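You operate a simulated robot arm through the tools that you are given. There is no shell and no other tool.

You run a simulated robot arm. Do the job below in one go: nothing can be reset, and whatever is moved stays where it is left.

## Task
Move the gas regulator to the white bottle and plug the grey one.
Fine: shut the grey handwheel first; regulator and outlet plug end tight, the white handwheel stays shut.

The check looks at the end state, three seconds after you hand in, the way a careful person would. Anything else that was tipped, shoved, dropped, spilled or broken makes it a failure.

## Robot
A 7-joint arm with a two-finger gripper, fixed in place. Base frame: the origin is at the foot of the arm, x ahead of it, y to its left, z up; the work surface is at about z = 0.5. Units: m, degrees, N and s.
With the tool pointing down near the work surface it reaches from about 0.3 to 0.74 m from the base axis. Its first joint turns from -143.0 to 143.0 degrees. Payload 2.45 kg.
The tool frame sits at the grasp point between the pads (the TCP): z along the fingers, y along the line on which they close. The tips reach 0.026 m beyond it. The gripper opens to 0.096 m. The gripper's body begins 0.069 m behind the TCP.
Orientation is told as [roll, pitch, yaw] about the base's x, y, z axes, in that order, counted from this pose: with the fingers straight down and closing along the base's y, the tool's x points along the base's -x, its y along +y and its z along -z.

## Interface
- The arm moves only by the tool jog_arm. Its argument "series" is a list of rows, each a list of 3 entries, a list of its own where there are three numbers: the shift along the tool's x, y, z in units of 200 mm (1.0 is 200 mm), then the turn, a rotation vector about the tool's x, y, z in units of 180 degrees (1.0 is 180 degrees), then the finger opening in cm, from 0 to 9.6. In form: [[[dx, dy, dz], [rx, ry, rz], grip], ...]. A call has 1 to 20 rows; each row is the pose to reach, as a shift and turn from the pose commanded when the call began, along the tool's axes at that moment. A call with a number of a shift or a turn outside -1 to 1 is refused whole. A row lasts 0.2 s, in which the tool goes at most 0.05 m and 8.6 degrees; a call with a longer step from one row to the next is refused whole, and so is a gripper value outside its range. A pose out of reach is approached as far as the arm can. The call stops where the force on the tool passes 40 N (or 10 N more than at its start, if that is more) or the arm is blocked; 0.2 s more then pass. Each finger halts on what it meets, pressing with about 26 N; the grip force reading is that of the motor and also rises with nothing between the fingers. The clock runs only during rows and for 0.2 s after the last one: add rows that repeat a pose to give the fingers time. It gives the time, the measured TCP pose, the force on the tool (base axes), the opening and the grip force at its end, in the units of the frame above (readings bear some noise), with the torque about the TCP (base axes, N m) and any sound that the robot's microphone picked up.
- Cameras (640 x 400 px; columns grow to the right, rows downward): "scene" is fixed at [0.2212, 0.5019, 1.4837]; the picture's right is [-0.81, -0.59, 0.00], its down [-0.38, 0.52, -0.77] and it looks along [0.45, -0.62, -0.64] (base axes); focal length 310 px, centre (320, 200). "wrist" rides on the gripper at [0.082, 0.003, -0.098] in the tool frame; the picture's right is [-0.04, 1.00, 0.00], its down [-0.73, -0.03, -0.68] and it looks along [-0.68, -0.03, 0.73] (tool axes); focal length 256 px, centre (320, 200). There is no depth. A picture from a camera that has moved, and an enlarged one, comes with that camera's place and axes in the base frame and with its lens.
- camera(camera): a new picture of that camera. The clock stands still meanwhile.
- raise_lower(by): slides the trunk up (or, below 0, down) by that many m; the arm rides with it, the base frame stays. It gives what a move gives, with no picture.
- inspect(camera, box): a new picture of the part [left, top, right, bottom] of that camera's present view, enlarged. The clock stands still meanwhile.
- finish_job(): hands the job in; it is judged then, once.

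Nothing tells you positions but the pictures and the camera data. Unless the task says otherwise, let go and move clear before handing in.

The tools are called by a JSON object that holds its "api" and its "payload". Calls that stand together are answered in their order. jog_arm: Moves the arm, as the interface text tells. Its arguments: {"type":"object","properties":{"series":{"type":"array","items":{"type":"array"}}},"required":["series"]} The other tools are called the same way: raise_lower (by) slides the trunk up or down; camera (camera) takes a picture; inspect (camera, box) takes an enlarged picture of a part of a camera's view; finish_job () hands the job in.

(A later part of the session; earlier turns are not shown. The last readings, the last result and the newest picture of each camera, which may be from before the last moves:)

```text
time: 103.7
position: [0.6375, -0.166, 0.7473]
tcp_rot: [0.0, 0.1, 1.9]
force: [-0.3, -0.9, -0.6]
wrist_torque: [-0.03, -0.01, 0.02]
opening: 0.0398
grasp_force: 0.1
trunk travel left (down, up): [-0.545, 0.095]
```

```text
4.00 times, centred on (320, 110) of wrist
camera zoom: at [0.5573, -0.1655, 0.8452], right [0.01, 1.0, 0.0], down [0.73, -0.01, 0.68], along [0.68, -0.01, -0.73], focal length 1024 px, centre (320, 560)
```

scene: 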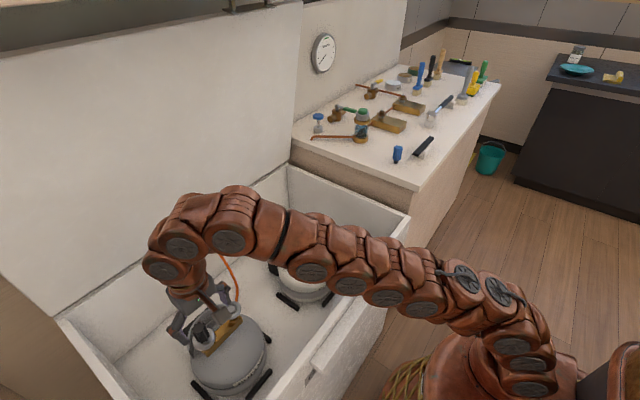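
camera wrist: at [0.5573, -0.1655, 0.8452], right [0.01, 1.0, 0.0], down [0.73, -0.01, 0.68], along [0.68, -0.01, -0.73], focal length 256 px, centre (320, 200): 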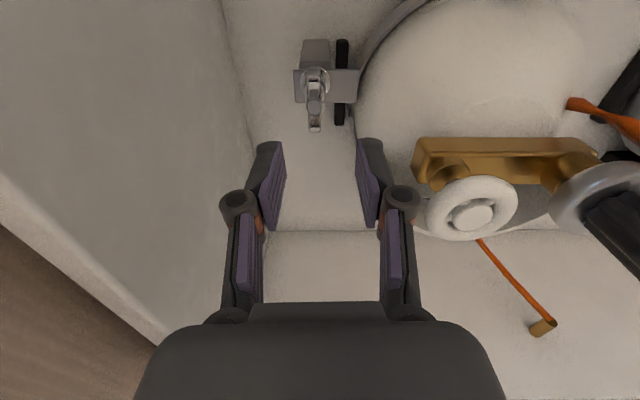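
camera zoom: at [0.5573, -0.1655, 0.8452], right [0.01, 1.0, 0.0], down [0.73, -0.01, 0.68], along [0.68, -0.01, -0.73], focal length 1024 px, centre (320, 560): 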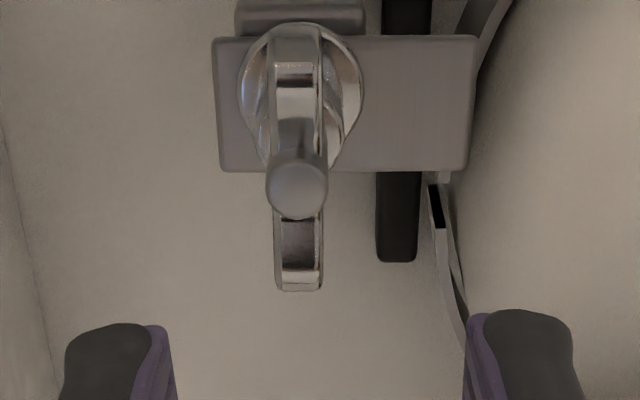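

The plug axis shows 4.5 mm off in y; I correct, descend and regrip the wings here (yaw 2°, no tilt needed).

{"api": "jog_arm", "payload": {"series": [[[0.006, -0.022, 0.1], [0, 0, 0], 4.0], [[0.006, -0.022, 0.25], [0, 0, 0], 4.0], [[0.006, -0.022, 0.4], [0, 0, 0], 4.0], [[0.006, -0.022, 0.44], [0, 0, 0], 4.0], [[0.006, -0.022, 0.44], [0, 0, 0], 4.0]]}}

{"api": "inspect", "payload": {"camera": "wrist", "box": [240, 100, 400, 230]}}

{"api": "jog_arm", "payload": {"series": [[[0, 0, 0], [0, 0, 0], 2.5], [[0, 0, 0], [0, 0, 0], 1.2], [[0, 0, 0], [0, 0, 0], 0.6], [[0, 0, 0], [0, 0, 0], 0.6], [[0, 0, 0], [0, 0, 0], 0.6]]}}

```text
time: 104.8
position: [0.6365, -0.1689, 0.6599]
tcp_rot: [0.0, 0.0, 1.9]
force: [0.9, -1.2, 0.1]
wrist_torque: [-0.01, 0.02, 0.0]
opening: 0.04
grasp_force: 0.1
trunk travel left (down, up): [-0.545, 0.095]
```

```text
3.08 times, centred on (320, 165) of wrist
camera zoom: at [0.5566, -0.1694, 0.7579], right [0.01, 1.0, 0.0], down [0.73, 0.0, 0.68], along [0.68, 0.0, -0.73], focal length 788 px, centre (320, 308)
```

zoom: 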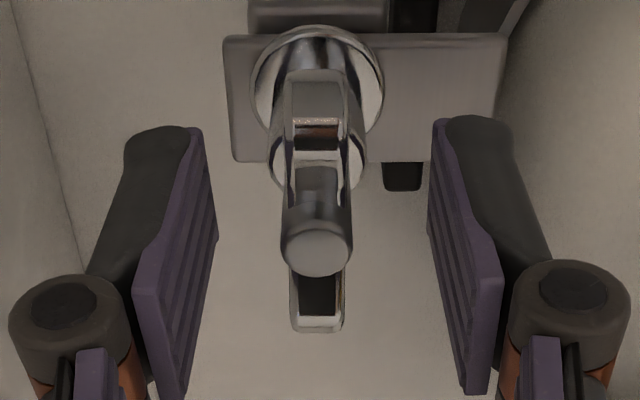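

```text
time: 106.0
position: [0.6376, -0.1703, 0.66]
tcp_rot: [0.0, 0.0, 2.0]
force: [0.8, -6.5, -2.8]
wrist_torque: [-0.18, -0.22, -0.84]
opening: 0.0102
grasp_force: 37.7
trunk travel left (down, up): [-0.545, 0.095]
```

Closing on it gave -0.84 N·m: the plug is against a stop in the counter-clockwise direction. I back off 2° and pull upward here.

{"api": "jog_arm", "payload": {"series": [[[0, 0, 0], [0, 0, 0.012], 0.6], [[0, 0, 0], [0, 0, 0.015], 0.6], [[0, 0, 0], [0, 0, 0.015], 0.6]]}}

{"api": "jog_arm", "payload": {"series": [[[0, 0, -0.005], [0, 0, 0], 0.6], [[0, 0, -0.01], [0, 0, 0], 0.6], [[0, 0, -0.01], [0, 0, 0], 0.6]]}}

```text
time: 106.8
position: [0.6374, -0.1703, 0.6587]
tcp_rot: [0.0, -0.1, -0.8]
force: [0.3, -9.6, 15.2]
wrist_torque: [-0.21, 0.96, 0.02]
opening: 0.0098
grasp_force: 37.3
trunk travel left (down, up): [-0.545, 0.095]
```

```text
time: 107.7
position: [0.6367, -0.1693, 0.6597]
tcp_rot: [0.0, 0.0, -0.8]
force: [5.6, -5.5, -5.5]
wrist_torque: [-0.11, -1.25, 0.01]
opening: 0.0098
grasp_force: 37.3
trunk travel left (down, up): [-0.545, 0.095]
```

{"api": "jog_arm", "payload": {"series": [[[0, 0, -0.005], [0, 0, 0], 0.6], [[0, 0, -0.01], [0, 0, 0], 0.6], [[0, 0, -0.01], [0, 0, 0], 0.6]]}}

```text
time: 108.5
position: [0.6371, -0.1698, 0.6609]
tcp_rot: [0.2, 0.2, -0.9]
force: [9.3, -3.0, -29.1]
wrist_torque: [-0.08, -0.23, 0.0]
opening: 0.0103
grasp_force: 36.9
trunk travel left (down, up): [-0.545, 0.095]
```

Still held at 29 N, so counter-clockwise seems to be the seating direction here. I relax and test turning clockwise, watching torque and lift.

{"api": "jog_arm", "payload": {"series": [[[0, 0, 0.008], [0, 0, 0], 0.6], [[0, 0, 0.015], [0, 0, 0], 0.6], [[0, 0, 0.015], [0, 0, 0.045], 0.6], [[0, 0, 0.015], [0, 0, 0.09], 0.6], [[0, 0, 0.015], [0, 0, 0.135], 0.6], [[0, 0, 0.015], [0, 0, 0.135], 0.6]]}}

{"api": "inspect", "payload": {"camera": "wrist", "box": [240, 100, 400, 230]}}

```text
time: 109.8
position: [0.6358, -0.1706, 0.6601]
tcp_rot: [-0.1, -0.1, -25.2]
force: [-8.6, -7.0, 14.4]
wrist_torque: [0.23, 1.13, 0.05]
opening: 0.0098
grasp_force: 36.9
trunk travel left (down, up): [-0.545, 0.095]
```

```text
3.08 times, centred on (320, 165) of wrist
camera zoom: at [0.5652, -0.1335, 0.7585], right [0.46, 0.89, 0.0], down [0.65, -0.34, 0.68], along [0.6, -0.31, -0.73], focal length 788 px, centre (320, 308)
```

zoom: 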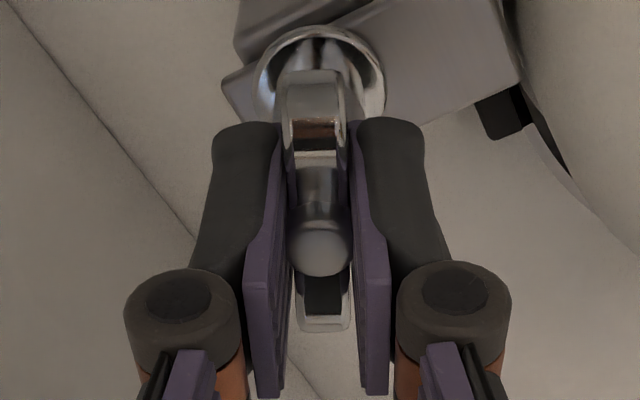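

Clockwise turns freely. I use the fixed scene camera at high zoom on the plug flange to measure whether it rises or sinks as I turn.

{"api": "inspect", "payload": {"camera": "scene", "box": [342, 232, 362, 252]}}

{"api": "jog_arm", "payload": {"series": [[[0, 0, 0], [0, 0, 0.045], 0.6], [[0, 0, 0], [0, 0, 0.09], 0.6], [[0, 0, 0], [0, 0, 0.135], 0.6], [[0, 0, 0], [0, 0, 0.18], 0.6], [[0, 0, 0], [0, 0, 0.18], 0.6]]}}

{"api": "inspect", "payload": {"camera": "scene", "box": [342, 232, 362, 252]}}

{"api": "inspect", "payload": {"camera": "wrist", "box": [240, 100, 400, 230]}}

```text
16.00 times, centred on (352, 242) of scene
camera zoom: at [0.2212, 0.5019, 1.4837], right [-0.81, -0.59, 0.0], down [-0.38, 0.52, -0.77], along [0.45, -0.62, -0.64], focal length 4955 px, centre (-192, -472)
```

zoom: 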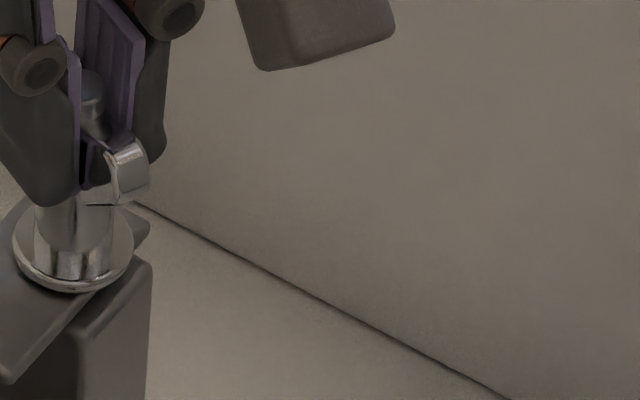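

```text
time: 111.0
position: [0.636, -0.1721, 0.6601]
tcp_rot: [0.1, -0.1, -57.6]
force: [-17.5, -23.4, 20.3]
wrist_torque: [-0.66, 0.36, 0.02]
opening: 0.0096
grasp_force: 37.7
trunk travel left (down, up): [-0.545, 0.095]
```

```text
16.00 times, centred on (352, 242) of scene
camera zoom: at [0.2212, 0.5019, 1.4837], right [-0.81, -0.59, 0.0], down [-0.38, 0.52, -0.77], along [0.45, -0.62, -0.64], focal length 4955 px, centre (-192, -472)
```

zoom: 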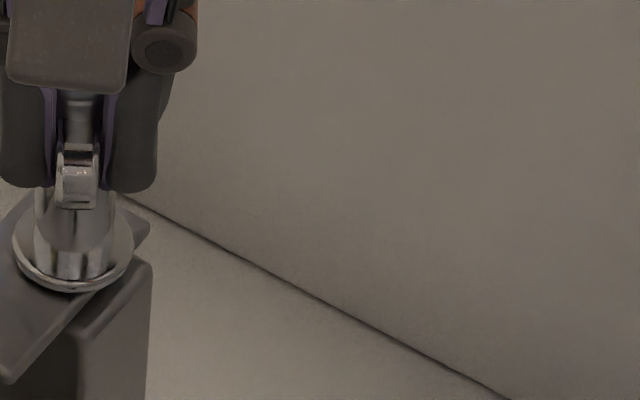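

```text
3.08 times, centred on (320, 165) of wrist
camera zoom: at [0.5961, -0.1012, 0.7585], right [0.87, 0.5, 0.0], down [0.37, -0.64, 0.68], along [0.34, -0.59, -0.73], focal length 788 px, centre (320, 308)
```

zoom: 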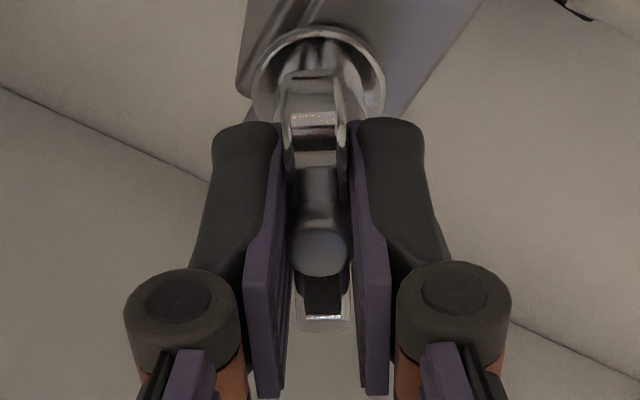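

The flange looks about half a millimetre higher after turning clockwise, suggesting the plug loosens clockwise. I relieve the side load and measure again.

{"api": "jog_arm", "payload": {"series": [[[-0.0035, -0.009, -0.009], [0, 0, 0], 0.6], [[-0.0035, -0.009, -0.009], [0, 0, 0], 0.6]]}}

{"api": "inspect", "payload": {"camera": "scene", "box": [336, 234, 361, 250]}}

```text
time: 111.7
position: [0.6357, -0.1708, 0.6602]
tcp_rot: [-0.1, 0.1, -57.4]
force: [-1.2, -13.3, -7.1]
wrist_torque: [-1.22, -0.53, 0.01]
opening: 0.0099
grasp_force: 37.5
trunk travel left (down, up): [-0.545, 0.095]
```

```text
16.00 times, centred on (348, 242) of scene
camera zoom: at [0.2212, 0.5019, 1.4837], right [-0.81, -0.59, 0.0], down [-0.38, 0.52, -0.77], along [0.45, -0.62, -0.64], focal length 4955 px, centre (-136, -472)
```

zoom: 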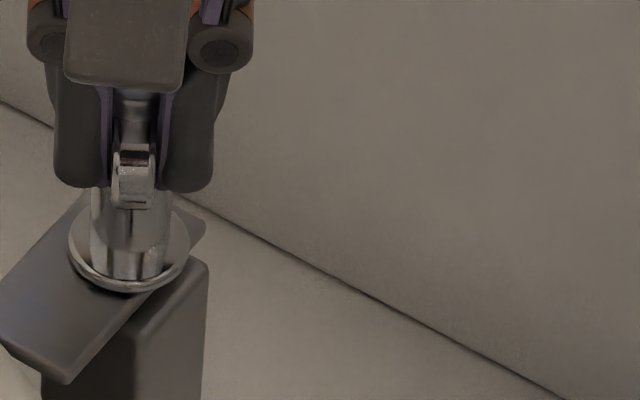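

{"api": "jog_arm", "payload": {"series": [[[0, 0, 0], [0, 0, 0], 2.0], [[0, 0, 0], [0, 0, 0], 3.5], [[0, 0, 0], [0, 0, 0], 3.5]]}}

{"api": "inspect", "payload": {"camera": "wrist", "box": [260, 100, 380, 220]}}

{"api": "inspect", "payload": {"camera": "wrist", "box": [300, 100, 340, 125]}}

{"api": "inspect", "payload": {"camera": "scene", "box": [336, 234, 361, 250]}}

```text
time: 112.5
position: [0.6351, -0.1715, 0.6606]
tcp_rot: [0.0, 0.0, -57.5]
force: [-0.8, -0.6, 0.8]
wrist_torque: [0.03, -0.03, 0.02]
opening: 0.0352
grasp_force: 0.0
trunk travel left (down, up): [-0.545, 0.095]
```

```text
3.33 times, centred on (320, 160) of wrist
camera zoom: at [0.5958, -0.1018, 0.7595], right [0.86, 0.5, 0.0], down [0.37, -0.63, 0.68], along [0.34, -0.59, -0.73], focal length 853 px, centre (320, 333)
```

zoom: 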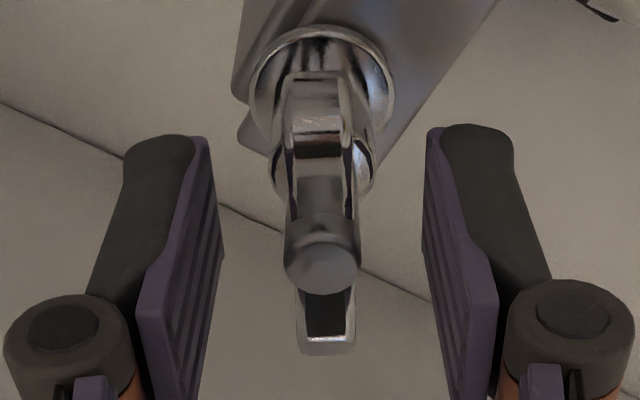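

```text
16.00 times, centred on (320, 112) of wrist
camera zoom: at [0.5958, -0.1018, 0.7595], right [0.86, 0.5, 0.0], down [0.37, -0.63, 0.68], along [0.34, -0.59, -0.73], focal length 4096 px, centre (320, 1600)
```

zoom: 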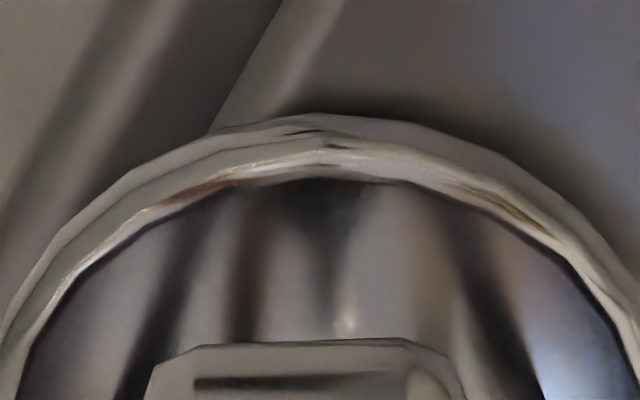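

```text
16.00 times, centred on (348, 242) of scene
camera zoom: at [0.2212, 0.5019, 1.4837], right [-0.81, -0.59, 0.0], down [-0.38, 0.52, -0.77], along [0.45, -0.62, -0.64], focal length 4955 px, centre (-136, -472)
```

zoom: 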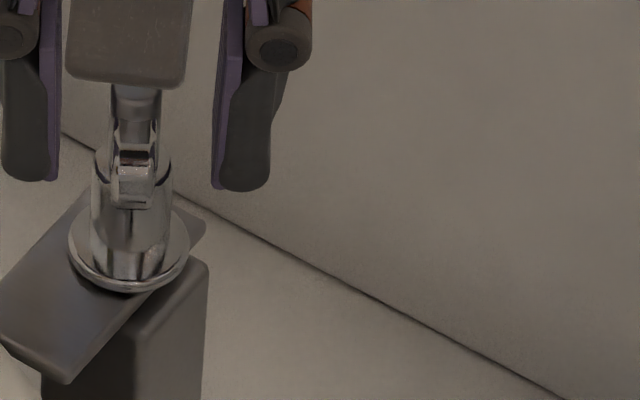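

I can't resolve it well from here, so I back off to exactly the first viewpoint to compare the flange height with the earlier picture.

{"api": "jog_arm", "payload": {"series": [[[0, 0, -0.2], [0, 0, 0], 4.0], [[0, 0, -0.4], [0, 0, 0], 5.0], [[0, 0, -0.6], [0, 0, 0], 6.0], [[0, 0, -0.7], [0, 0, 0], 6.0], [[0, 0, -0.7], [0, 0, -0.045], 6.0], [[0, 0, -0.7], [0, 0, -0.09], 6.0], [[0, 0, -0.7], [0, 0, -0.135], 6.0], [[0, 0, -0.7], [0, 0, -0.18], 6.0], [[0, 0, -0.7], [0, 0, -0.225], 6.0], [[0, 0, -0.7], [0, 0, -0.27], 6.0], [[0, 0, -0.7], [0, 0, -0.319], 6.0], [[0, 0, -0.7], [0, 0, -0.319], 6.0]]}}

{"api": "jog_arm", "payload": {"series": [[[0.15, -0.008, 0], [0, 0, 0], 6.0], [[0.3, -0.016, 0], [0, 0, 0], 6.0], [[0.45, -0.025, 0], [0, 0, 0], 6.0], [[0.53, -0.025, 0], [0, 0, 0], 6.0], [[0.53, -0.025, 0], [0, 0, 0], 6.0]]}}

{"api": "inspect", "payload": {"camera": "wrist", "box": [305, 135, 355, 195]}}

{"api": "inspect", "payload": {"camera": "wrist", "box": [308, 140, 348, 165]}}

```text
refused: row 11 steps farther than a row can; nothing moved
```

```text
time: 113.7
position: [0.5738, -0.0843, 0.6618]
tcp_rot: [0.0, 0.0, -57.5]
force: [-1.2, 0.2, 4.3]
wrist_torque: [0.12, -0.13, 0.03]
opening: 0.0609
grasp_force: 0.0
trunk travel left (down, up): [-0.545, 0.095]
```

```text
6.67 times, centred on (330, 165) of wrist
camera zoom: at [0.534, -0.0144, 0.7603], right [0.86, 0.5, 0.0], down [0.37, -0.63, 0.68], along [0.34, -0.59, -0.73], focal length 1707 px, centre (253, 433)
```

zoom: 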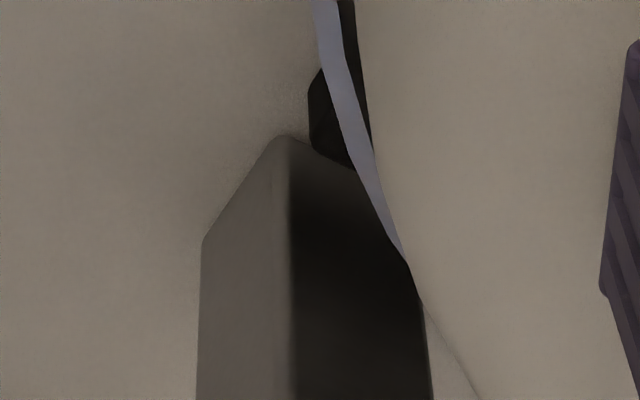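

```text
16.00 times, centred on (328, 152) of wrist
camera zoom: at [0.534, -0.0144, 0.7603], right [0.86, 0.5, 0.0], down [0.37, -0.63, 0.68], along [0.34, -0.59, -0.73], focal length 4096 px, centre (192, 960)
```

zoom: 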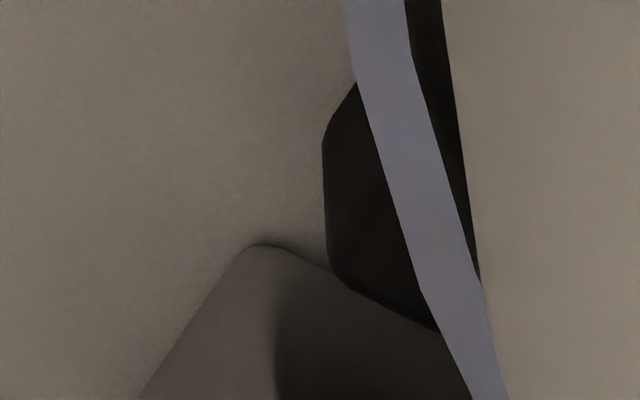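

The first call was refused and the second then ran at low height; the forces are small, so I look before moving anything.

{"api": "camera", "payload": {"camera": "scene"}}

{"api": "inspect", "payload": {"camera": "scene", "box": [270, 180, 390, 300]}}

{"api": "camera", "payload": {"camera": "wrist"}}

```text
taken
```

scene: 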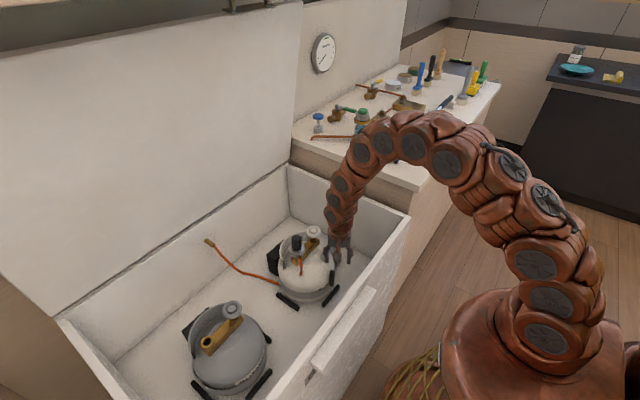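

```text
3.33 times, centred on (330, 240) of scene
camera zoom: at [0.2212, 0.5019, 1.4837], right [-0.81, -0.59, 0.0], down [-0.38, 0.52, -0.77], along [0.45, -0.62, -0.64], focal length 1032 px, centre (287, 67)
```

zoom: 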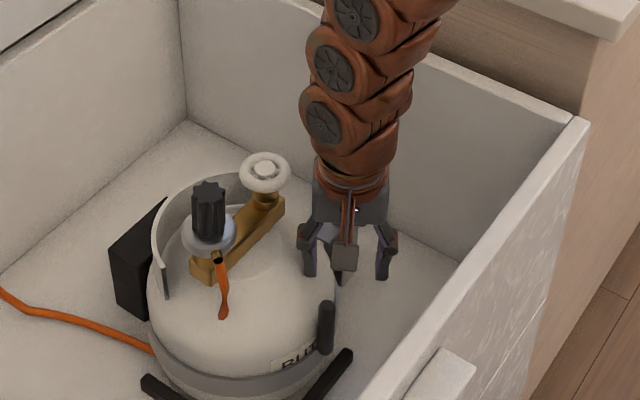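

```text
taken
camera wrist: at [0.534, -0.0144, 0.7603], right [0.86, 0.5, 0.0], down [0.37, -0.63, 0.68], along [0.34, -0.59, -0.73], focal length 256 px, centre (320, 200)
```

wrist: 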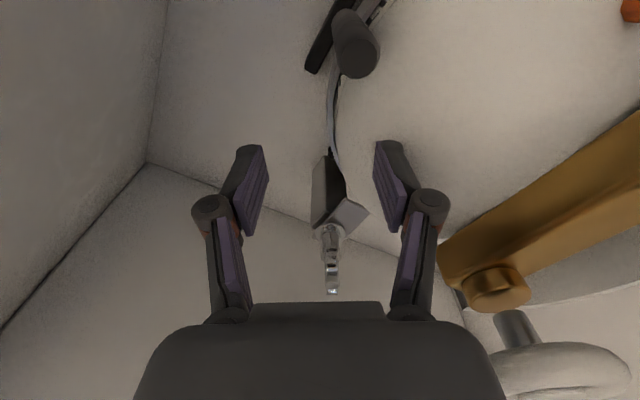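

Nothing appears displaced: the tool stopped just beside the white bottle's shoulder, with the plug still in its bracket. I raise straight up now and will send dependent moves one at a time.

{"api": "jog_arm", "payload": {"series": [[[0, 0, -0.1], [0, 0, 0], 6.0], [[0, 0, -0.3], [0, 0, 0], 6.0], [[0, 0, -0.5], [0, 0, 0], 6.0], [[0, 0, -0.7], [0, 0, 0], 6.0], [[0, 0, -0.7], [0, 0, 0], 6.0]]}}

```text
time: 114.8
position: [0.5739, -0.0822, 0.8019]
tcp_rot: [0.1, 0.0, -57.6]
force: [-0.5, 0.4, 0.2]
wrist_torque: [-0.02, -0.01, 0.02]
opening: 0.0598
grasp_force: 0.1
trunk travel left (down, up): [-0.545, 0.095]
```

{"api": "camera", "payload": {"camera": "scene"}}

{"api": "inspect", "payload": {"camera": "scene", "box": [240, 190, 380, 300]}}

{"api": "inspect", "payload": {"camera": "scene", "box": [160, 210, 360, 400]}}

```text
taken
```

scene: 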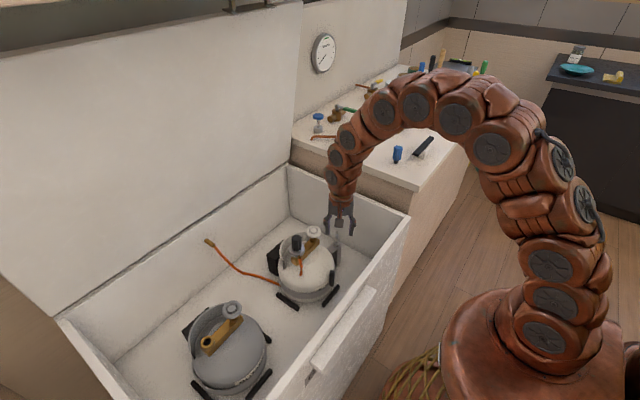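

```text
3.64 times, centred on (310, 245) of scene
camera zoom: at [0.2212, 0.5019, 1.4837], right [-0.81, -0.59, 0.0], down [-0.38, 0.52, -0.77], along [0.45, -0.62, -0.64], focal length 1126 px, centre (356, 36)
```

zoom: 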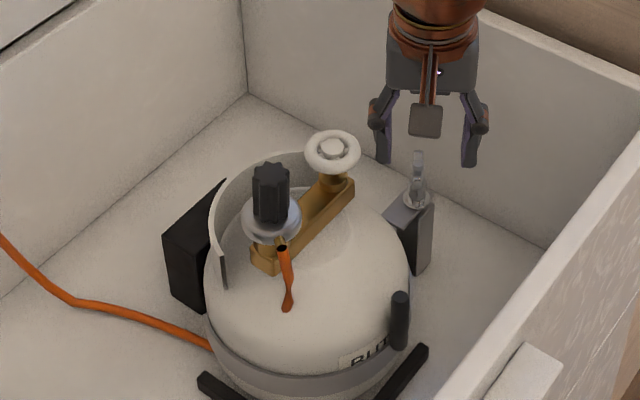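

```text
2.11 times, centred on (260, 305) of scene
camera zoom: at [0.2212, 0.5019, 1.4837], right [-0.81, -0.59, 0.0], down [-0.38, 0.52, -0.77], along [0.45, -0.62, -0.64], focal length 652 px, centre (446, -21)
```

zoom: 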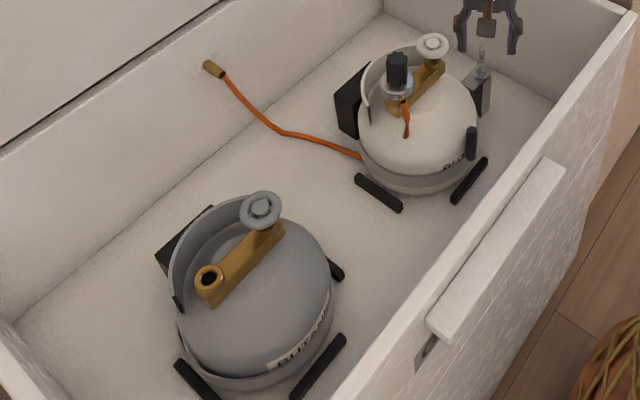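

Everything is where it was. Now I go to the comparison viewpoint.

{"api": "jog_arm", "payload": {"series": [[[-0.035, -0.055, 0], [0, 0, -0.04], 6.0], [[-0.07, -0.11, 0], [0, 0, -0.08], 6.0], [[-0.105, -0.166, 0], [0, 0, -0.12], 6.0], [[-0.14, -0.222, 0], [0, 0, -0.16], 6.0], [[-0.175, -0.277, 0], [0, 0, -0.2], 6.0], [[-0.21, -0.333, 0], [0, 0, -0.24], 6.0], [[-0.245, -0.39, 0], [0, 0, -0.28], 6.0], [[-0.277, -0.443, 0], [0, 0, -0.318], 6.0], [[-0.277, -0.443, 0], [0, 0, -0.318], 6.0]]}}

{"api": "inspect", "payload": {"camera": "wrist", "box": [305, 135, 355, 195]}}

{"api": "inspect", "payload": {"camera": "wrist", "box": [308, 140, 348, 165]}}

```text
time: 116.8
position: [0.53, -0.1795, 0.8038]
tcp_rot: [0.0, 0.1, -0.2]
force: [0.3, -0.2, -0.6]
wrist_torque: [0.02, -0.06, 0.03]
opening: 0.06
grasp_force: 0.1
trunk travel left (down, up): [-0.545, 0.095]
```

```text
6.67 times, centred on (330, 165) of wrist
camera zoom: at [0.4488, -0.1767, 0.9006], right [0.04, 1.0, 0.0], down [0.73, -0.03, 0.68], along [0.68, -0.03, -0.73], focal length 1707 px, centre (253, 433)
```

zoom: 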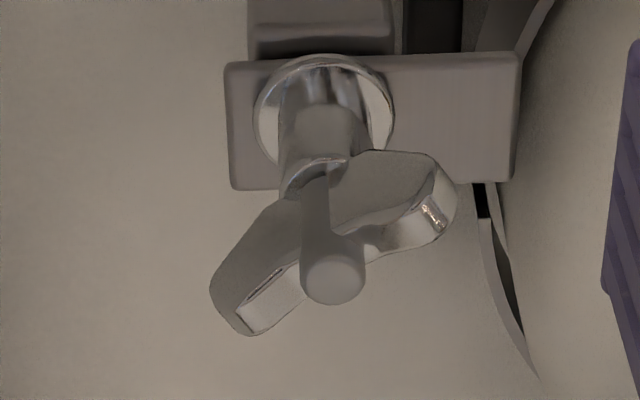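

```text
16.00 times, centred on (328, 152) of wrist
camera zoom: at [0.4488, -0.1767, 0.9006], right [0.04, 1.0, 0.0], down [0.73, -0.03, 0.68], along [0.68, -0.03, -0.73], focal length 4096 px, centre (192, 960)
```

zoom: 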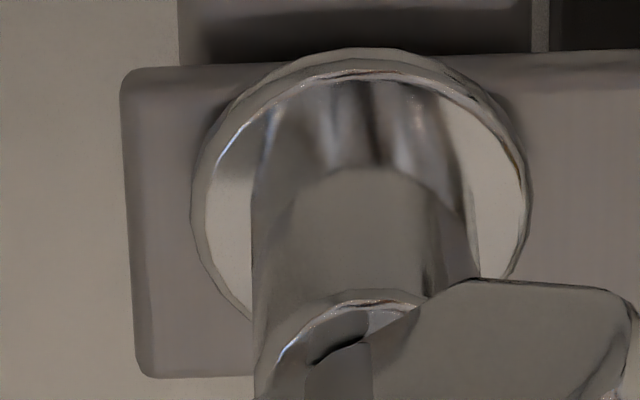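

The plug's height is unchanged within about 0.3 mm despite the net turning. Before deciding, I check how well the regulator seated on the white bottle, from the same relative viewpoint I had of it on the grey bottle at the start.

{"api": "jog_arm", "payload": {"series": [[[0.08, 0.2, -0.05], [0, 0, 0], 6.0], [[0.16, 0.4, -0.1], [0, 0, 0], 6.0], [[0.24, 0.6, -0.11], [0, 0, 0], 6.0], [[0.28, 0.76, -0.116], [0, 0, 0], 6.0], [[0.28, 0.76, -0.116], [0, 0, 0], 6.0]]}}

{"api": "inspect", "payload": {"camera": "wrist", "box": [250, 190, 410, 310]}}

{"api": "inspect", "payload": {"camera": "wrist", "box": [330, 215, 390, 255]}}

```text
time: 118.0
position: [0.4745, -0.0275, 0.8237]
tcp_rot: [0.1, 0.0, -0.3]
force: [0.9, 0.2, 0.2]
wrist_torque: [0.01, -0.01, 0.0]
opening: 0.06
grasp_force: 0.0
trunk travel left (down, up): [-0.545, 0.095]
```

```text
3.33 times, centred on (330, 250) of wrist
camera zoom: at [0.3948, -0.0239, 0.922], right [0.04, 1.0, 0.0], down [0.73, -0.03, 0.68], along [0.68, -0.03, -0.73], focal length 853 px, centre (287, 33)
```

zoom: 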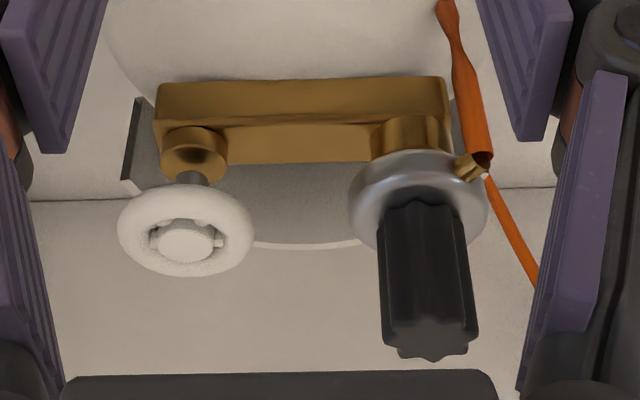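

```text
10.00 times, centred on (360, 235) of wrist
camera zoom: at [0.3948, -0.0239, 0.922], right [0.04, 1.0, 0.0], down [0.73, -0.03, 0.68], along [0.68, -0.03, -0.73], focal length 2560 px, centre (-80, -150)
```

zoom: 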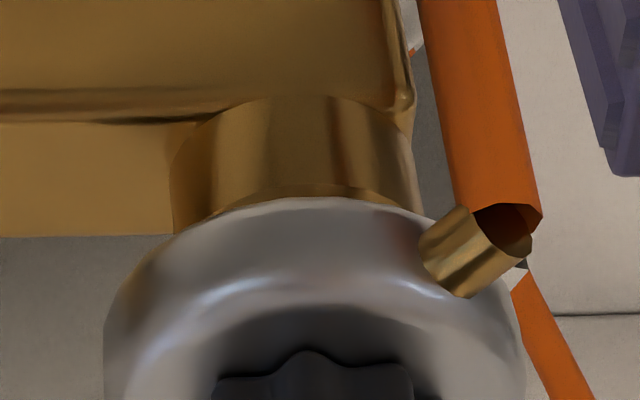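

The regulator sits at the same height on white as it did on grey, so it is fully home. Before forcing the wing piece further I inspect the other plug candidates: the dark cylinder on the front of the white bottle and the blue item on the counter.

{"api": "camera", "payload": {"camera": "wrist"}}

{"api": "inspect", "payload": {"camera": "wrist", "box": [260, 90, 380, 190]}}

{"api": "inspect", "payload": {"camera": "scene", "box": [315, 245, 355, 285]}}

{"api": "inspect", "payload": {"camera": "scene", "box": [380, 130, 440, 180]}}

{"api": "inspect", "payload": {"camera": "scene", "box": [300, 60, 400, 150]}}

```text
taken
camera wrist: at [0.3948, -0.0239, 0.922], right [0.04, 1.0, 0.0], down [0.73, -0.03, 0.68], along [0.68, -0.03, -0.73], focal length 256 px, centre (320, 200)
```

wrist: 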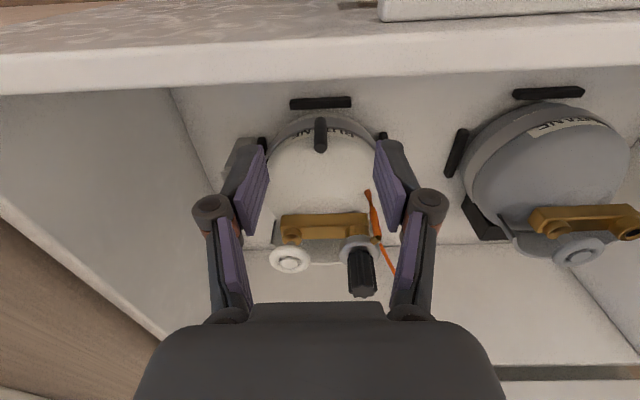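

```text
4.00 times, centred on (320, 140) of wrist
camera zoom: at [0.3948, -0.0239, 0.922], right [0.04, 1.0, 0.0], down [0.73, -0.03, 0.68], along [0.68, -0.03, -0.73], focal length 1024 px, centre (320, 440)
```

zoom: 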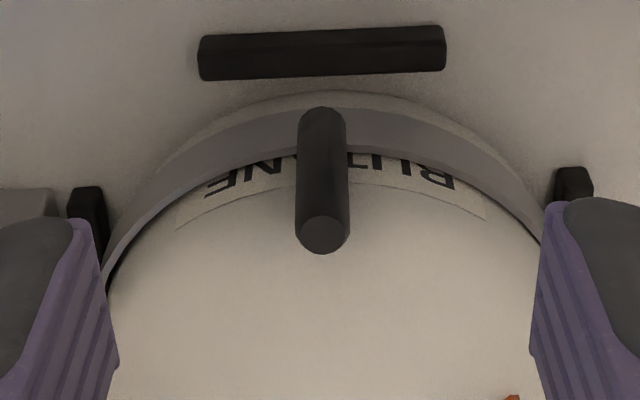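

```text
10.00 times, centred on (335, 265) of scene
camera zoom: at [0.2212, 0.5019, 1.4837], right [-0.81, -0.59, 0.0], down [-0.38, 0.52, -0.77], along [0.45, -0.62, -0.64], focal length 3097 px, centre (170, -450)
```

zoom: 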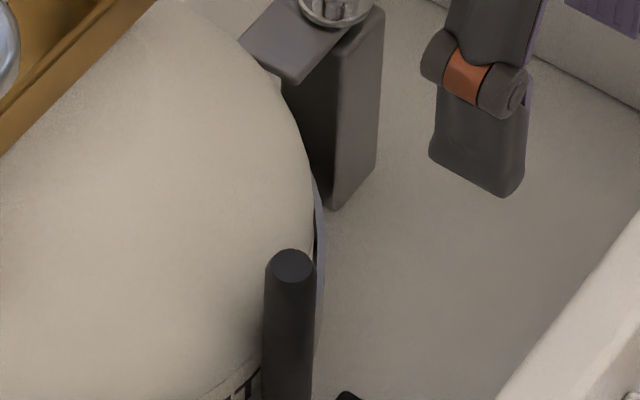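

```text
8.00 times, centred on (410, 155) of scene
camera zoom: at [0.2212, 0.5019, 1.4837], right [-0.81, -0.59, 0.0], down [-0.38, 0.52, -0.77], along [0.45, -0.62, -0.64], focal length 2477 px, centre (-400, 560)
```

zoom: 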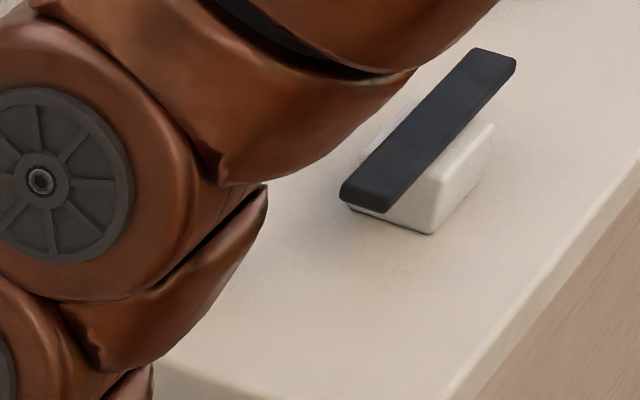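

```text
4.44 times, centred on (350, 105) of scene
camera zoom: at [0.2212, 0.5019, 1.4837], right [-0.81, -0.59, 0.0], down [-0.38, 0.52, -0.77], along [0.45, -0.62, -0.64], focal length 1376 px, centre (187, 622)
```

zoom: 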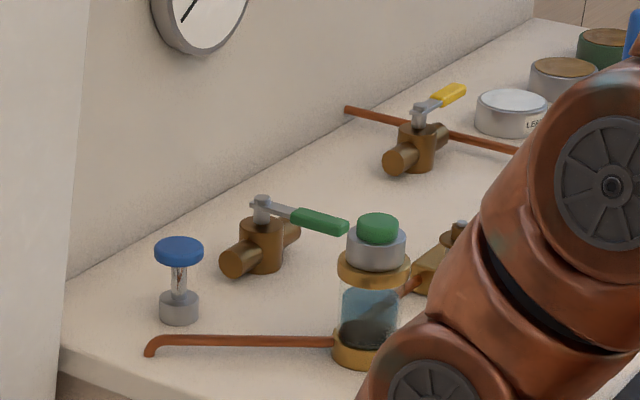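

The other items are unrelated, so the wing plug is the one. My last push past 172° was with downward load, which may have kept the thread engaged at its end; I go back and unscrew to the end while pulling gently upward.

{"api": "jog_arm", "payload": {"series": [[[-0.1, -0.09, 0], [0, 0, 0.04], 5.0], [[-0.2, -0.18, 0], [0, 0, 0.08], 4.0], [[-0.3, -0.27, 0], [0, 0, 0.12], 4.0], [[-0.4, -0.36, 0], [0, 0, 0.16], 4.0], [[-0.5, -0.45, 0], [0, 0, 0.2], 4.0], [[-0.6, -0.54, 0], [0, 0, 0.24], 4.0], [[-0.7, -0.63, 0.05], [0, 0, 0.28], 4.0], [[-0.805, -0.7175, 0.1], [0, 0, 0.318], 4.0], [[-0.805, -0.7175, 0.15], [0, 0, 0.318], 4.0]]}}

{"api": "inspect", "payload": {"camera": "wrist", "box": [260, 40, 380, 140]}}

```text
time: 120.0
position: [0.6331, -0.171, 0.7922]
tcp_rot: [-0.1, -0.1, -57.7]
force: [-0.7, -0.4, 0.3]
wrist_torque: [0.02, 0.02, -0.02]
opening: 0.04
grasp_force: 0.0
trunk travel left (down, up): [-0.545, 0.095]
```

```text
4.00 times, centred on (320, 90) of wrist
camera zoom: at [0.5935, -0.1009, 0.8912], right [0.86, 0.5, 0.0], down [0.37, -0.64, 0.68], along [0.34, -0.59, -0.73], focal length 1024 px, centre (320, 640)
```

zoom: 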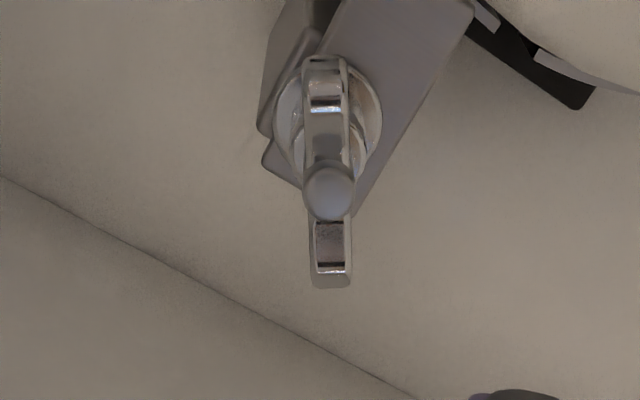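

Aligned; I correct 2 mm, descend to the wings and grip again.

{"api": "jog_arm", "payload": {"series": [[[-0.0025, 0.009, 0.15], [0, 0, 0], 4.0], [[-0.0025, 0.009, 0.35], [0, 0, 0], 4.0], [[-0.0025, 0.009, 0.55], [0, 0, 0], 4.0], [[-0.0025, 0.009, 0.666], [0, 0, 0], 4.0], [[-0.0025, 0.009, 0.666], [0, 0, 0], 2.5], [[-0.0025, 0.009, 0.666], [0, 0, 0], 1.0], [[-0.0025, 0.009, 0.666], [0, 0, 0], 0.5], [[-0.0025, 0.009, 0.666], [0, 0, 0], 0.5], [[-0.0025, 0.009, 0.666], [0, 0, 0], 0.5]]}}

{"api": "inspect", "payload": {"camera": "wrist", "box": [240, 100, 400, 230]}}

```text
time: 122.0
position: [0.6361, -0.1716, 0.6603]
tcp_rot: [0.0, 0.0, -57.5]
force: [4.4, 2.1, -2.7]
wrist_torque: [-0.36, -0.43, -0.01]
opening: 0.0097
grasp_force: 37.6
trunk travel left (down, up): [-0.545, 0.095]
```

```text
3.08 times, centred on (320, 165) of wrist
camera zoom: at [0.5959, -0.1012, 0.758], right [0.86, 0.5, 0.0], down [0.37, -0.63, 0.68], along [0.34, -0.59, -0.73], focal length 788 px, centre (320, 308)
```

zoom: 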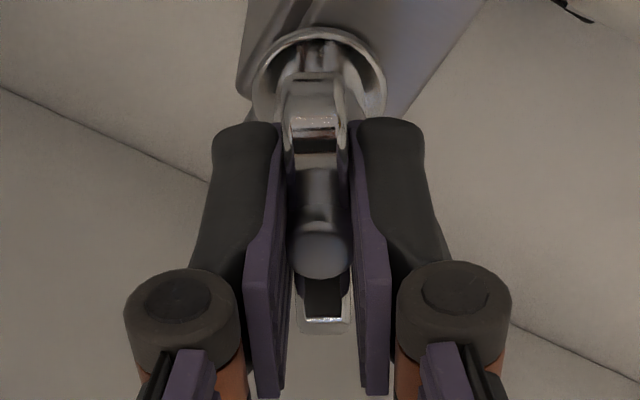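

Good centred grip. I turn counter-clockwise to about -8° with a slight upward pull.

{"api": "jog_arm", "payload": {"series": [[[0, 0, -0.003], [0, 0, -0.04], 0.5], [[0, 0, -0.006], [0, 0, -0.08], 0.5], [[0, 0, -0.006], [0, 0, -0.12], 0.5], [[0, 0, -0.006], [0, 0, -0.16], 0.5], [[0, 0, -0.006], [0, 0, -0.2], 0.5], [[0, 0, -0.006], [0, 0, -0.24], 0.5], [[0, 0, -0.006], [0, 0, -0.275], 0.5], [[0, 0, -0.006], [0, 0, -0.275], 0.5]]}}

```text
time: 123.8
position: [0.6365, -0.1702, 0.662]
tcp_rot: [0.0, 0.2, -7.9]
force: [6.6, 16.7, -29.5]
wrist_torque: [0.35, -0.11, -0.01]
opening: 0.0099
grasp_force: 37.3
trunk travel left (down, up): [-0.545, 0.095]
```

The downward reaction grew as I turned counter-clockwise (the plug is being drawn down), so in this bracket clockwise is the loosening direction. I release, tilt the tool 12° in place, and will unscrew clockwise with a long stroke.

{"api": "jog_arm", "payload": {"series": [[[0, 0, 0.006], [0, 0, 0], 0.5], [[0, 0, 0.006], [0, 0, 0], 2.0], [[0, 0, 0.006], [0, 0, 0], 3.5], [[0, 0, 0.006], [0, 0, 0], 4.0], [[-0.007, 0, 0.003], [0, 0.033, 0], 4.0], [[-0.0135, 0, 0.0], [0, 0.0667, 0], 4.0], [[-0.0135, 0, 0.0], [0, 0.0667, 0], 4.0]]}}

{"api": "inspect", "payload": {"camera": "wrist", "box": [240, 100, 400, 230]}}

```text
time: 125.5
position: [0.6398, -0.1711, 0.662]
tcp_rot: [0.0, 12.0, -8.0]
force: [-0.1, 0.3, -0.2]
wrist_torque: [0.01, 0.01, -0.03]
opening: 0.04
grasp_force: 0.1
trunk travel left (down, up): [-0.545, 0.095]
```

```text
3.08 times, centred on (320, 165) of wrist
camera zoom: at [0.5823, -0.1605, 0.7751], right [0.18, 0.98, -0.01], down [0.85, -0.15, 0.51], along [0.5, -0.1, -0.86], focal length 788 px, centre (320, 308)
```

zoom: 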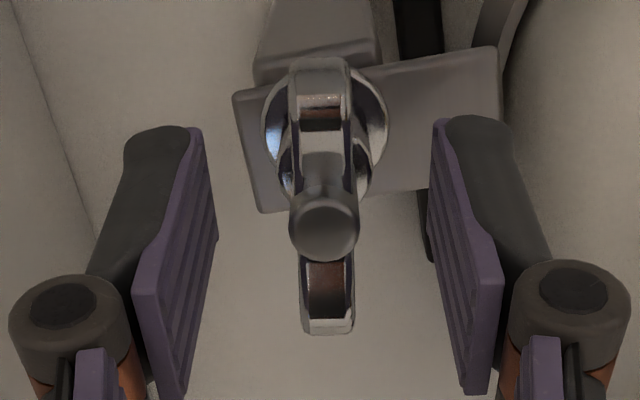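

{"api": "jog_arm", "payload": {"series": [[[0.0092, 0.0025, 0.0122], [0, 0, 0], 4.0], [[0.0092, 0.0025, 0.0122], [0, 0, 0], 2.5], [[0.0092, 0.0025, 0.0122], [0, 0, 0], 1.0], [[0.0092, 0.0025, 0.0122], [0, 0, 0], 0.5], [[0.0092, 0.0025, 0.0122], [0, 0, 0], 0.5], [[0.0092, 0.0025, 0.0122], [0, 0, 0], 0.5]]}}

```text
time: 126.8
position: [0.6371, -0.1715, 0.6603]
tcp_rot: [0.0, 12.0, -8.0]
force: [1.8, 5.4, 4.0]
wrist_torque: [0.19, 0.25, -0.02]
opening: 0.0098
grasp_force: 36.8
trunk travel left (down, up): [-0.545, 0.095]
```

Good grip again. I unscrew clockwise 56° about the vertical axis with a small upward pull.

{"api": "jog_arm", "payload": {"series": [[[0.0006, -0.0019, -0.0024], [-0.0092, 0, 0.0435], 0.5], [[0.001, -0.0037, -0.0023], [-0.0185, 0, 0.0869], 0.5], [[0.0016, -0.0055, -0.0022], [-0.0277, 0, 0.1304], 0.5], [[0.0025, -0.0072, -0.002], [-0.037, 0, 0.1739], 0.5], [[0.0036, -0.0087, -0.0017], [-0.0462, 0, 0.2174], 0.5], [[0.0049, -0.01, -0.0015], [-0.0554, 0, 0.2608], 0.5], [[0.0063, -0.0112, -0.0012], [-0.0647, 0, 0.3043], 0.5], [[0.0063, -0.0112, -0.0012], [-0.0647, 0, 0.3043], 0.5]]}}

```text
time: 128.7
position: [0.6356, -0.1717, 0.6602]
tcp_rot: [0.0, 12.0, -64.1]
force: [19.5, 15.6, -19.1]
wrist_torque: [-0.26, -0.75, -0.07]
opening: 0.0098
grasp_force: 37.0
trunk travel left (down, up): [-0.545, 0.095]
```

Side load dominates the force readings, so I recentre by 2 mm along the closing direction and continue clockwise another 56°.

{"api": "jog_arm", "payload": {"series": [[[-0.0016, 0.01, 0.0073], [0, 0, 0], 0.5], [[-0.0016, 0.01, 0.0073], [0, 0, 0], 0.5]]}}

{"api": "jog_arm", "payload": {"series": [[[0.0001, -0.0019, 0], [-0.0092, 0, 0.0435], 0.5], [[0.0005, -0.0037, 0.0001], [-0.0185, 0, 0.0869], 0.5], [[0.0012, -0.0055, 0.0002], [-0.0277, 0, 0.1304], 0.5], [[0.002, -0.0072, 0.0004], [-0.037, 0, 0.1739], 0.5], [[0.003, -0.0087, 0.0006], [-0.0462, 0, 0.2174], 0.5], [[0.0043, -0.01, 0.0009], [-0.0554, 0, 0.2608], 0.5], [[0.0057, -0.0112, 0.0012], [-0.0647, 0, 0.3043], 0.5], [[0.0057, -0.0112, 0.0012], [-0.0647, 0, 0.3043], 0.5]]}}

{"api": "inspect", "payload": {"camera": "wrist", "box": [240, 100, 400, 230]}}

```text
time: 129.2
position: [0.6356, -0.1713, 0.6593]
tcp_rot: [0.1, 12.0, -63.9]
force: [-4.1, 9.3, 11.3]
wrist_torque: [0.94, 0.52, 0.02]
opening: 0.01
grasp_force: 37.4
trunk travel left (down, up): [-0.545, 0.095]
```

```text
time: 131.1
position: [0.6338, -0.1723, 0.6597]
tcp_rot: [0.1, 12.1, -120.1]
force: [-12.3, -6.8, 21.0]
wrist_torque: [-0.59, 0.58, 0.0]
opening: 0.0097
grasp_force: 37.4
trunk travel left (down, up): [-0.545, 0.095]
```

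```text
3.08 times, centred on (320, 165) of wrist
camera zoom: at [0.6676, -0.1225, 0.7731], right [0.84, -0.53, -0.01], down [-0.46, -0.73, 0.51], along [-0.28, -0.43, -0.86], focal length 788 px, centre (320, 308)
```

zoom: 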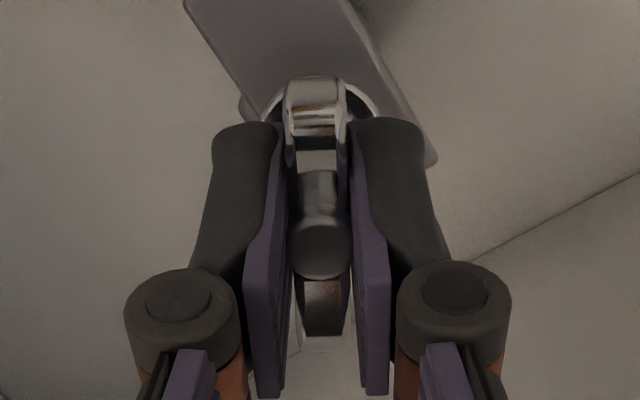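

{"api": "jog_arm", "payload": {"series": [[[-0.0033, -0.003, -0.0083], [0, 0, 0], 0.5], [[-0.0032, -0.0049, -0.0083], [-0.0092, 0, 0.0435], 0.5], [[-0.0028, -0.0067, -0.0082], [-0.0185, 0, 0.0869], 0.5], [[-0.0021, -0.0085, -0.0081], [-0.0277, 0, 0.1304], 0.5], [[-0.0013, -0.0102, -0.0079], [-0.037, 0, 0.1739], 0.5], [[-0.0013, -0.0102, -0.0079], [-0.037, 0, 0.1739], 0.5]]}}

{"api": "inspect", "payload": {"camera": "scene", "box": [280, 180, 380, 260]}}

```text
time: 132.4
position: [0.6332, -0.1705, 0.6603]
tcp_rot: [0.2, 12.1, -152.0]
force: [15.7, -1.5, -12.2]
wrist_torque: [0.11, -0.61, -0.02]
opening: 0.0099
grasp_force: 37.4
trunk travel left (down, up): [-0.545, 0.095]
```

```text
5.00 times, centred on (330, 220) of scene
camera zoom: at [0.2212, 0.5019, 1.4837], right [-0.81, -0.59, 0.0], down [-0.38, 0.52, -0.77], along [0.45, -0.62, -0.64], focal length 1548 px, centre (270, 100)
```

zoom: 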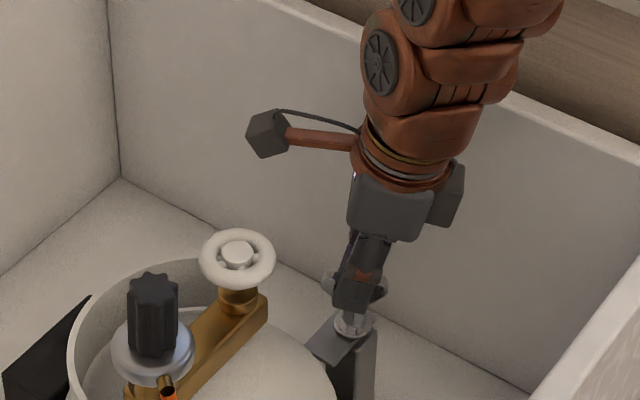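

Still threaded and turning freely. I open, rise, and swing half a turn back for a fresh clockwise stroke.

{"api": "jog_arm", "payload": {"series": [[[0, 0, 0], [0, 0, 0], 2.0], [[0, 0, 0], [0, 0, 0], 3.5], [[0, 0, 0], [0, 0, 0], 4.0], [[0.02, 0, -0.1], [0, 0, 0], 4.0], [[0.06, 0, -0.29], [0, 0, 0], 4.0], [[0.104, 0, -0.489], [0, 0, 0], 4.0], [[0.12, 0, -0.56], [0, 0, 0], 4.0], [[0.12, 0, -0.56], [0, 0, 0], 4.0]]}}

{"api": "inspect", "payload": {"camera": "wrist", "box": [240, 40, 400, 140]}}

```text
time: 134.2
position: [0.6331, -0.171, 0.7761]
tcp_rot: [0.0, 12.0, -152.0]
force: [0.8, -0.4, 0.6]
wrist_torque: [-0.03, -0.01, 0.0]
opening: 0.0403
grasp_force: 0.0
trunk travel left (down, up): [-0.545, 0.095]
```

```text
4.00 times, centred on (320, 90) of wrist
camera zoom: at [0.6883, -0.1464, 0.889], right [0.43, -0.9, -0.01], down [-0.77, -0.38, 0.51], along [-0.46, -0.22, -0.86], focal length 1024 px, centre (320, 640)
```

zoom: 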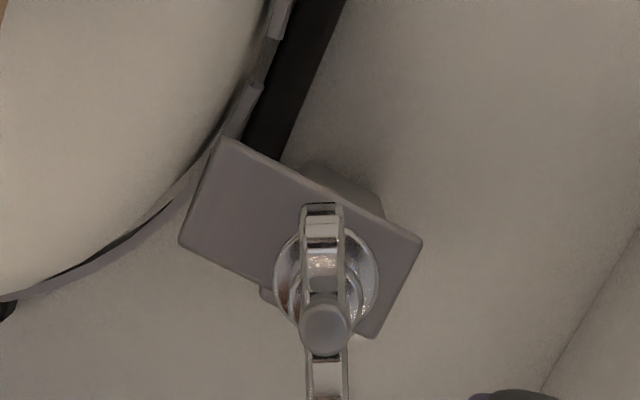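

{"api": "jog_arm", "payload": {"series": [[[0, 0, 0], [0.0094, 0, -0.044], 4.0], [[0, 0, 0], [0.0189, 0, -0.0889], 4.0], [[0, 0, 0], [0.0283, 0, -0.1334], 4.0], [[0, 0, 0], [0.0378, 0, -0.1778], 4.0], [[0, 0, 0], [0.0472, 0, -0.2223], 4.0], [[0, 0, 0], [0.0567, 0, -0.2668], 4.0], [[0, 0, 0], [0.0661, 0, -0.3112], 4.0], [[0, 0, 0], [0.0756, 0, -0.3557], 4.0], [[0, 0, 0], [0.085, 0, -0.4001], 4.0], [[0, 0, 0], [0.0945, 0, -0.4446], 4.0], [[0, 0, 0], [0.104, 0, -0.4891], 4.0], [[0, 0, 0], [0.104, 0, -0.4891], 4.0]]}}

{"api": "jog_arm", "payload": {"series": [[[0, 0, 0], [0.0094, 0, -0.044], 4.0], [[0, 0, 0], [0.0189, 0, -0.0889], 4.0], [[0, 0, 0], [0.0283, 0, -0.1334], 4.0], [[0, 0, 0], [0.0378, 0, -0.1778], 4.0], [[0, 0, 0], [0.0472, 0, -0.2223], 4.0], [[0, 0, 0], [0.0567, 0, -0.2668], 4.0], [[0, 0, 0], [0.0661, 0, -0.3112], 4.0], [[0, 0, 0], [0.0756, 0, -0.3557], 4.0], [[0, 0, 0], [0.085, 0, -0.4001], 4.0], [[0, 0, 0], [0.0945, 0, -0.4446], 4.0], [[0, 0, 0], [0.104, 0, -0.4891], 4.0], [[0, 0, 0], [0.104, 0, -0.4891], 4.0]]}}

{"api": "inspect", "payload": {"camera": "wrist", "box": [240, 60, 400, 160]}}

```text
time: 136.8
position: [0.6325, -0.1702, 0.7751]
tcp_rot: [0.0, 12.0, -61.9]
force: [-0.6, 0.5, 1.0]
wrist_torque: [0.01, -0.02, 0.0]
opening: 0.0401
grasp_force: 0.1
trunk travel left (down, up): [-0.545, 0.095]
```

```text
time: 139.4
position: [0.6322, -0.1708, 0.7754]
tcp_rot: [0.0, 12.0, 28.1]
force: [0.1, -0.2, -1.3]
wrist_torque: [0.01, 0.02, -0.02]
opening: 0.04
grasp_force: 0.1
trunk travel left (down, up): [-0.545, 0.095]
```

```text
4.00 times, centred on (320, 110) of wrist
camera zoom: at [0.58, -0.197, 0.8878], right [-0.44, 0.9, -0.01], down [0.77, 0.38, 0.51], along [0.46, 0.22, -0.86], focal length 1024 px, centre (320, 560)
```

zoom: 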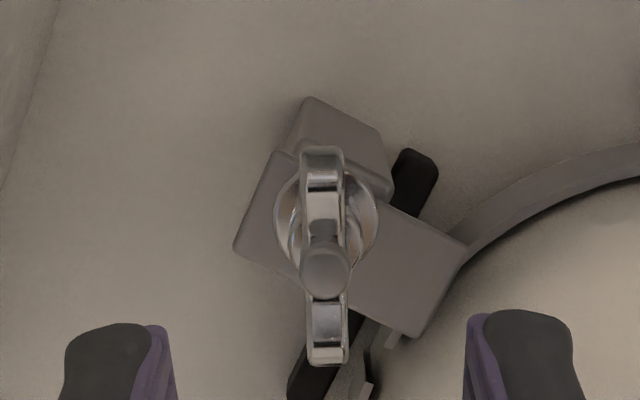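

Aligned with the wings; I correct 6 mm along the tool's x, descend and grip.

{"api": "jog_arm", "payload": {"series": [[[-0.028, 0, -0.006], [0, 0, 0], 4.0], [[-0.06, 0, 0.14], [0, 0, 0], 4.0], [[-0.1, 0, 0.33], [0, 0, 0], 4.0], [[-0.13, 0, 0.47], [0, 0, 0], 4.0], [[-0.149, 0, 0.561], [0, 0, 0], 4.0], [[-0.149, 0, 0.561], [0, 0, 0], 4.0]]}}

{"api": "inspect", "payload": {"camera": "wrist", "box": [240, 100, 400, 230]}}

```text
time: 140.8
position: [0.6379, -0.1679, 0.662]
tcp_rot: [-0.1, 12.0, 27.9]
force: [0.3, -0.9, -0.1]
wrist_torque: [0.0, -0.03, -0.04]
opening: 0.0397
grasp_force: 0.1
trunk travel left (down, up): [-0.545, 0.095]
```

```text
3.08 times, centred on (320, 165) of wrist
camera zoom: at [0.5856, -0.1932, 0.7743], right [-0.44, 0.9, -0.01], down [0.77, 0.38, 0.51], along [0.46, 0.22, -0.86], focal length 788 px, centre (320, 308)
```

zoom: 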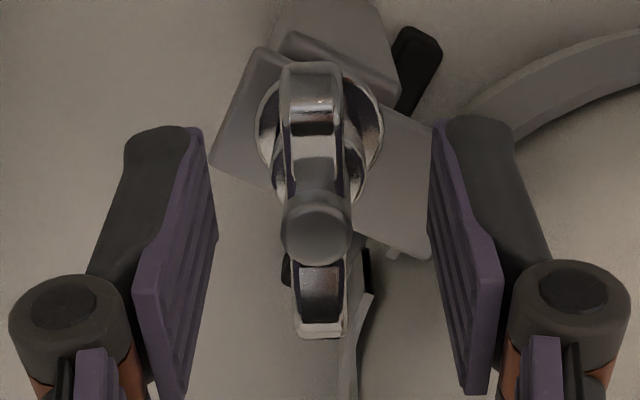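

{"api": "jog_arm", "payload": {"series": [[[0.0018, -0.003, 0.0106], [0, 0, 0], 4.0], [[0.0018, -0.003, 0.0106], [0, 0, 0], 2.5], [[0.0018, -0.003, 0.0106], [0, 0, 0], 1.0], [[0.0018, -0.003, 0.0106], [0, 0, 0], 0.5], [[0.0018, -0.003, 0.0106], [0, 0, 0], 0.5], [[0.0018, -0.003, 0.0106], [0, 0, 0], 0.5]]}}

```text
time: 142.2
position: [0.6375, -0.1681, 0.659]
tcp_rot: [0.0, 12.0, 28.0]
force: [1.5, -2.2, 0.7]
wrist_torque: [0.0, -0.1, -0.01]
opening: 0.0158
grasp_force: 41.7
trunk travel left (down, up): [-0.545, 0.095]
```

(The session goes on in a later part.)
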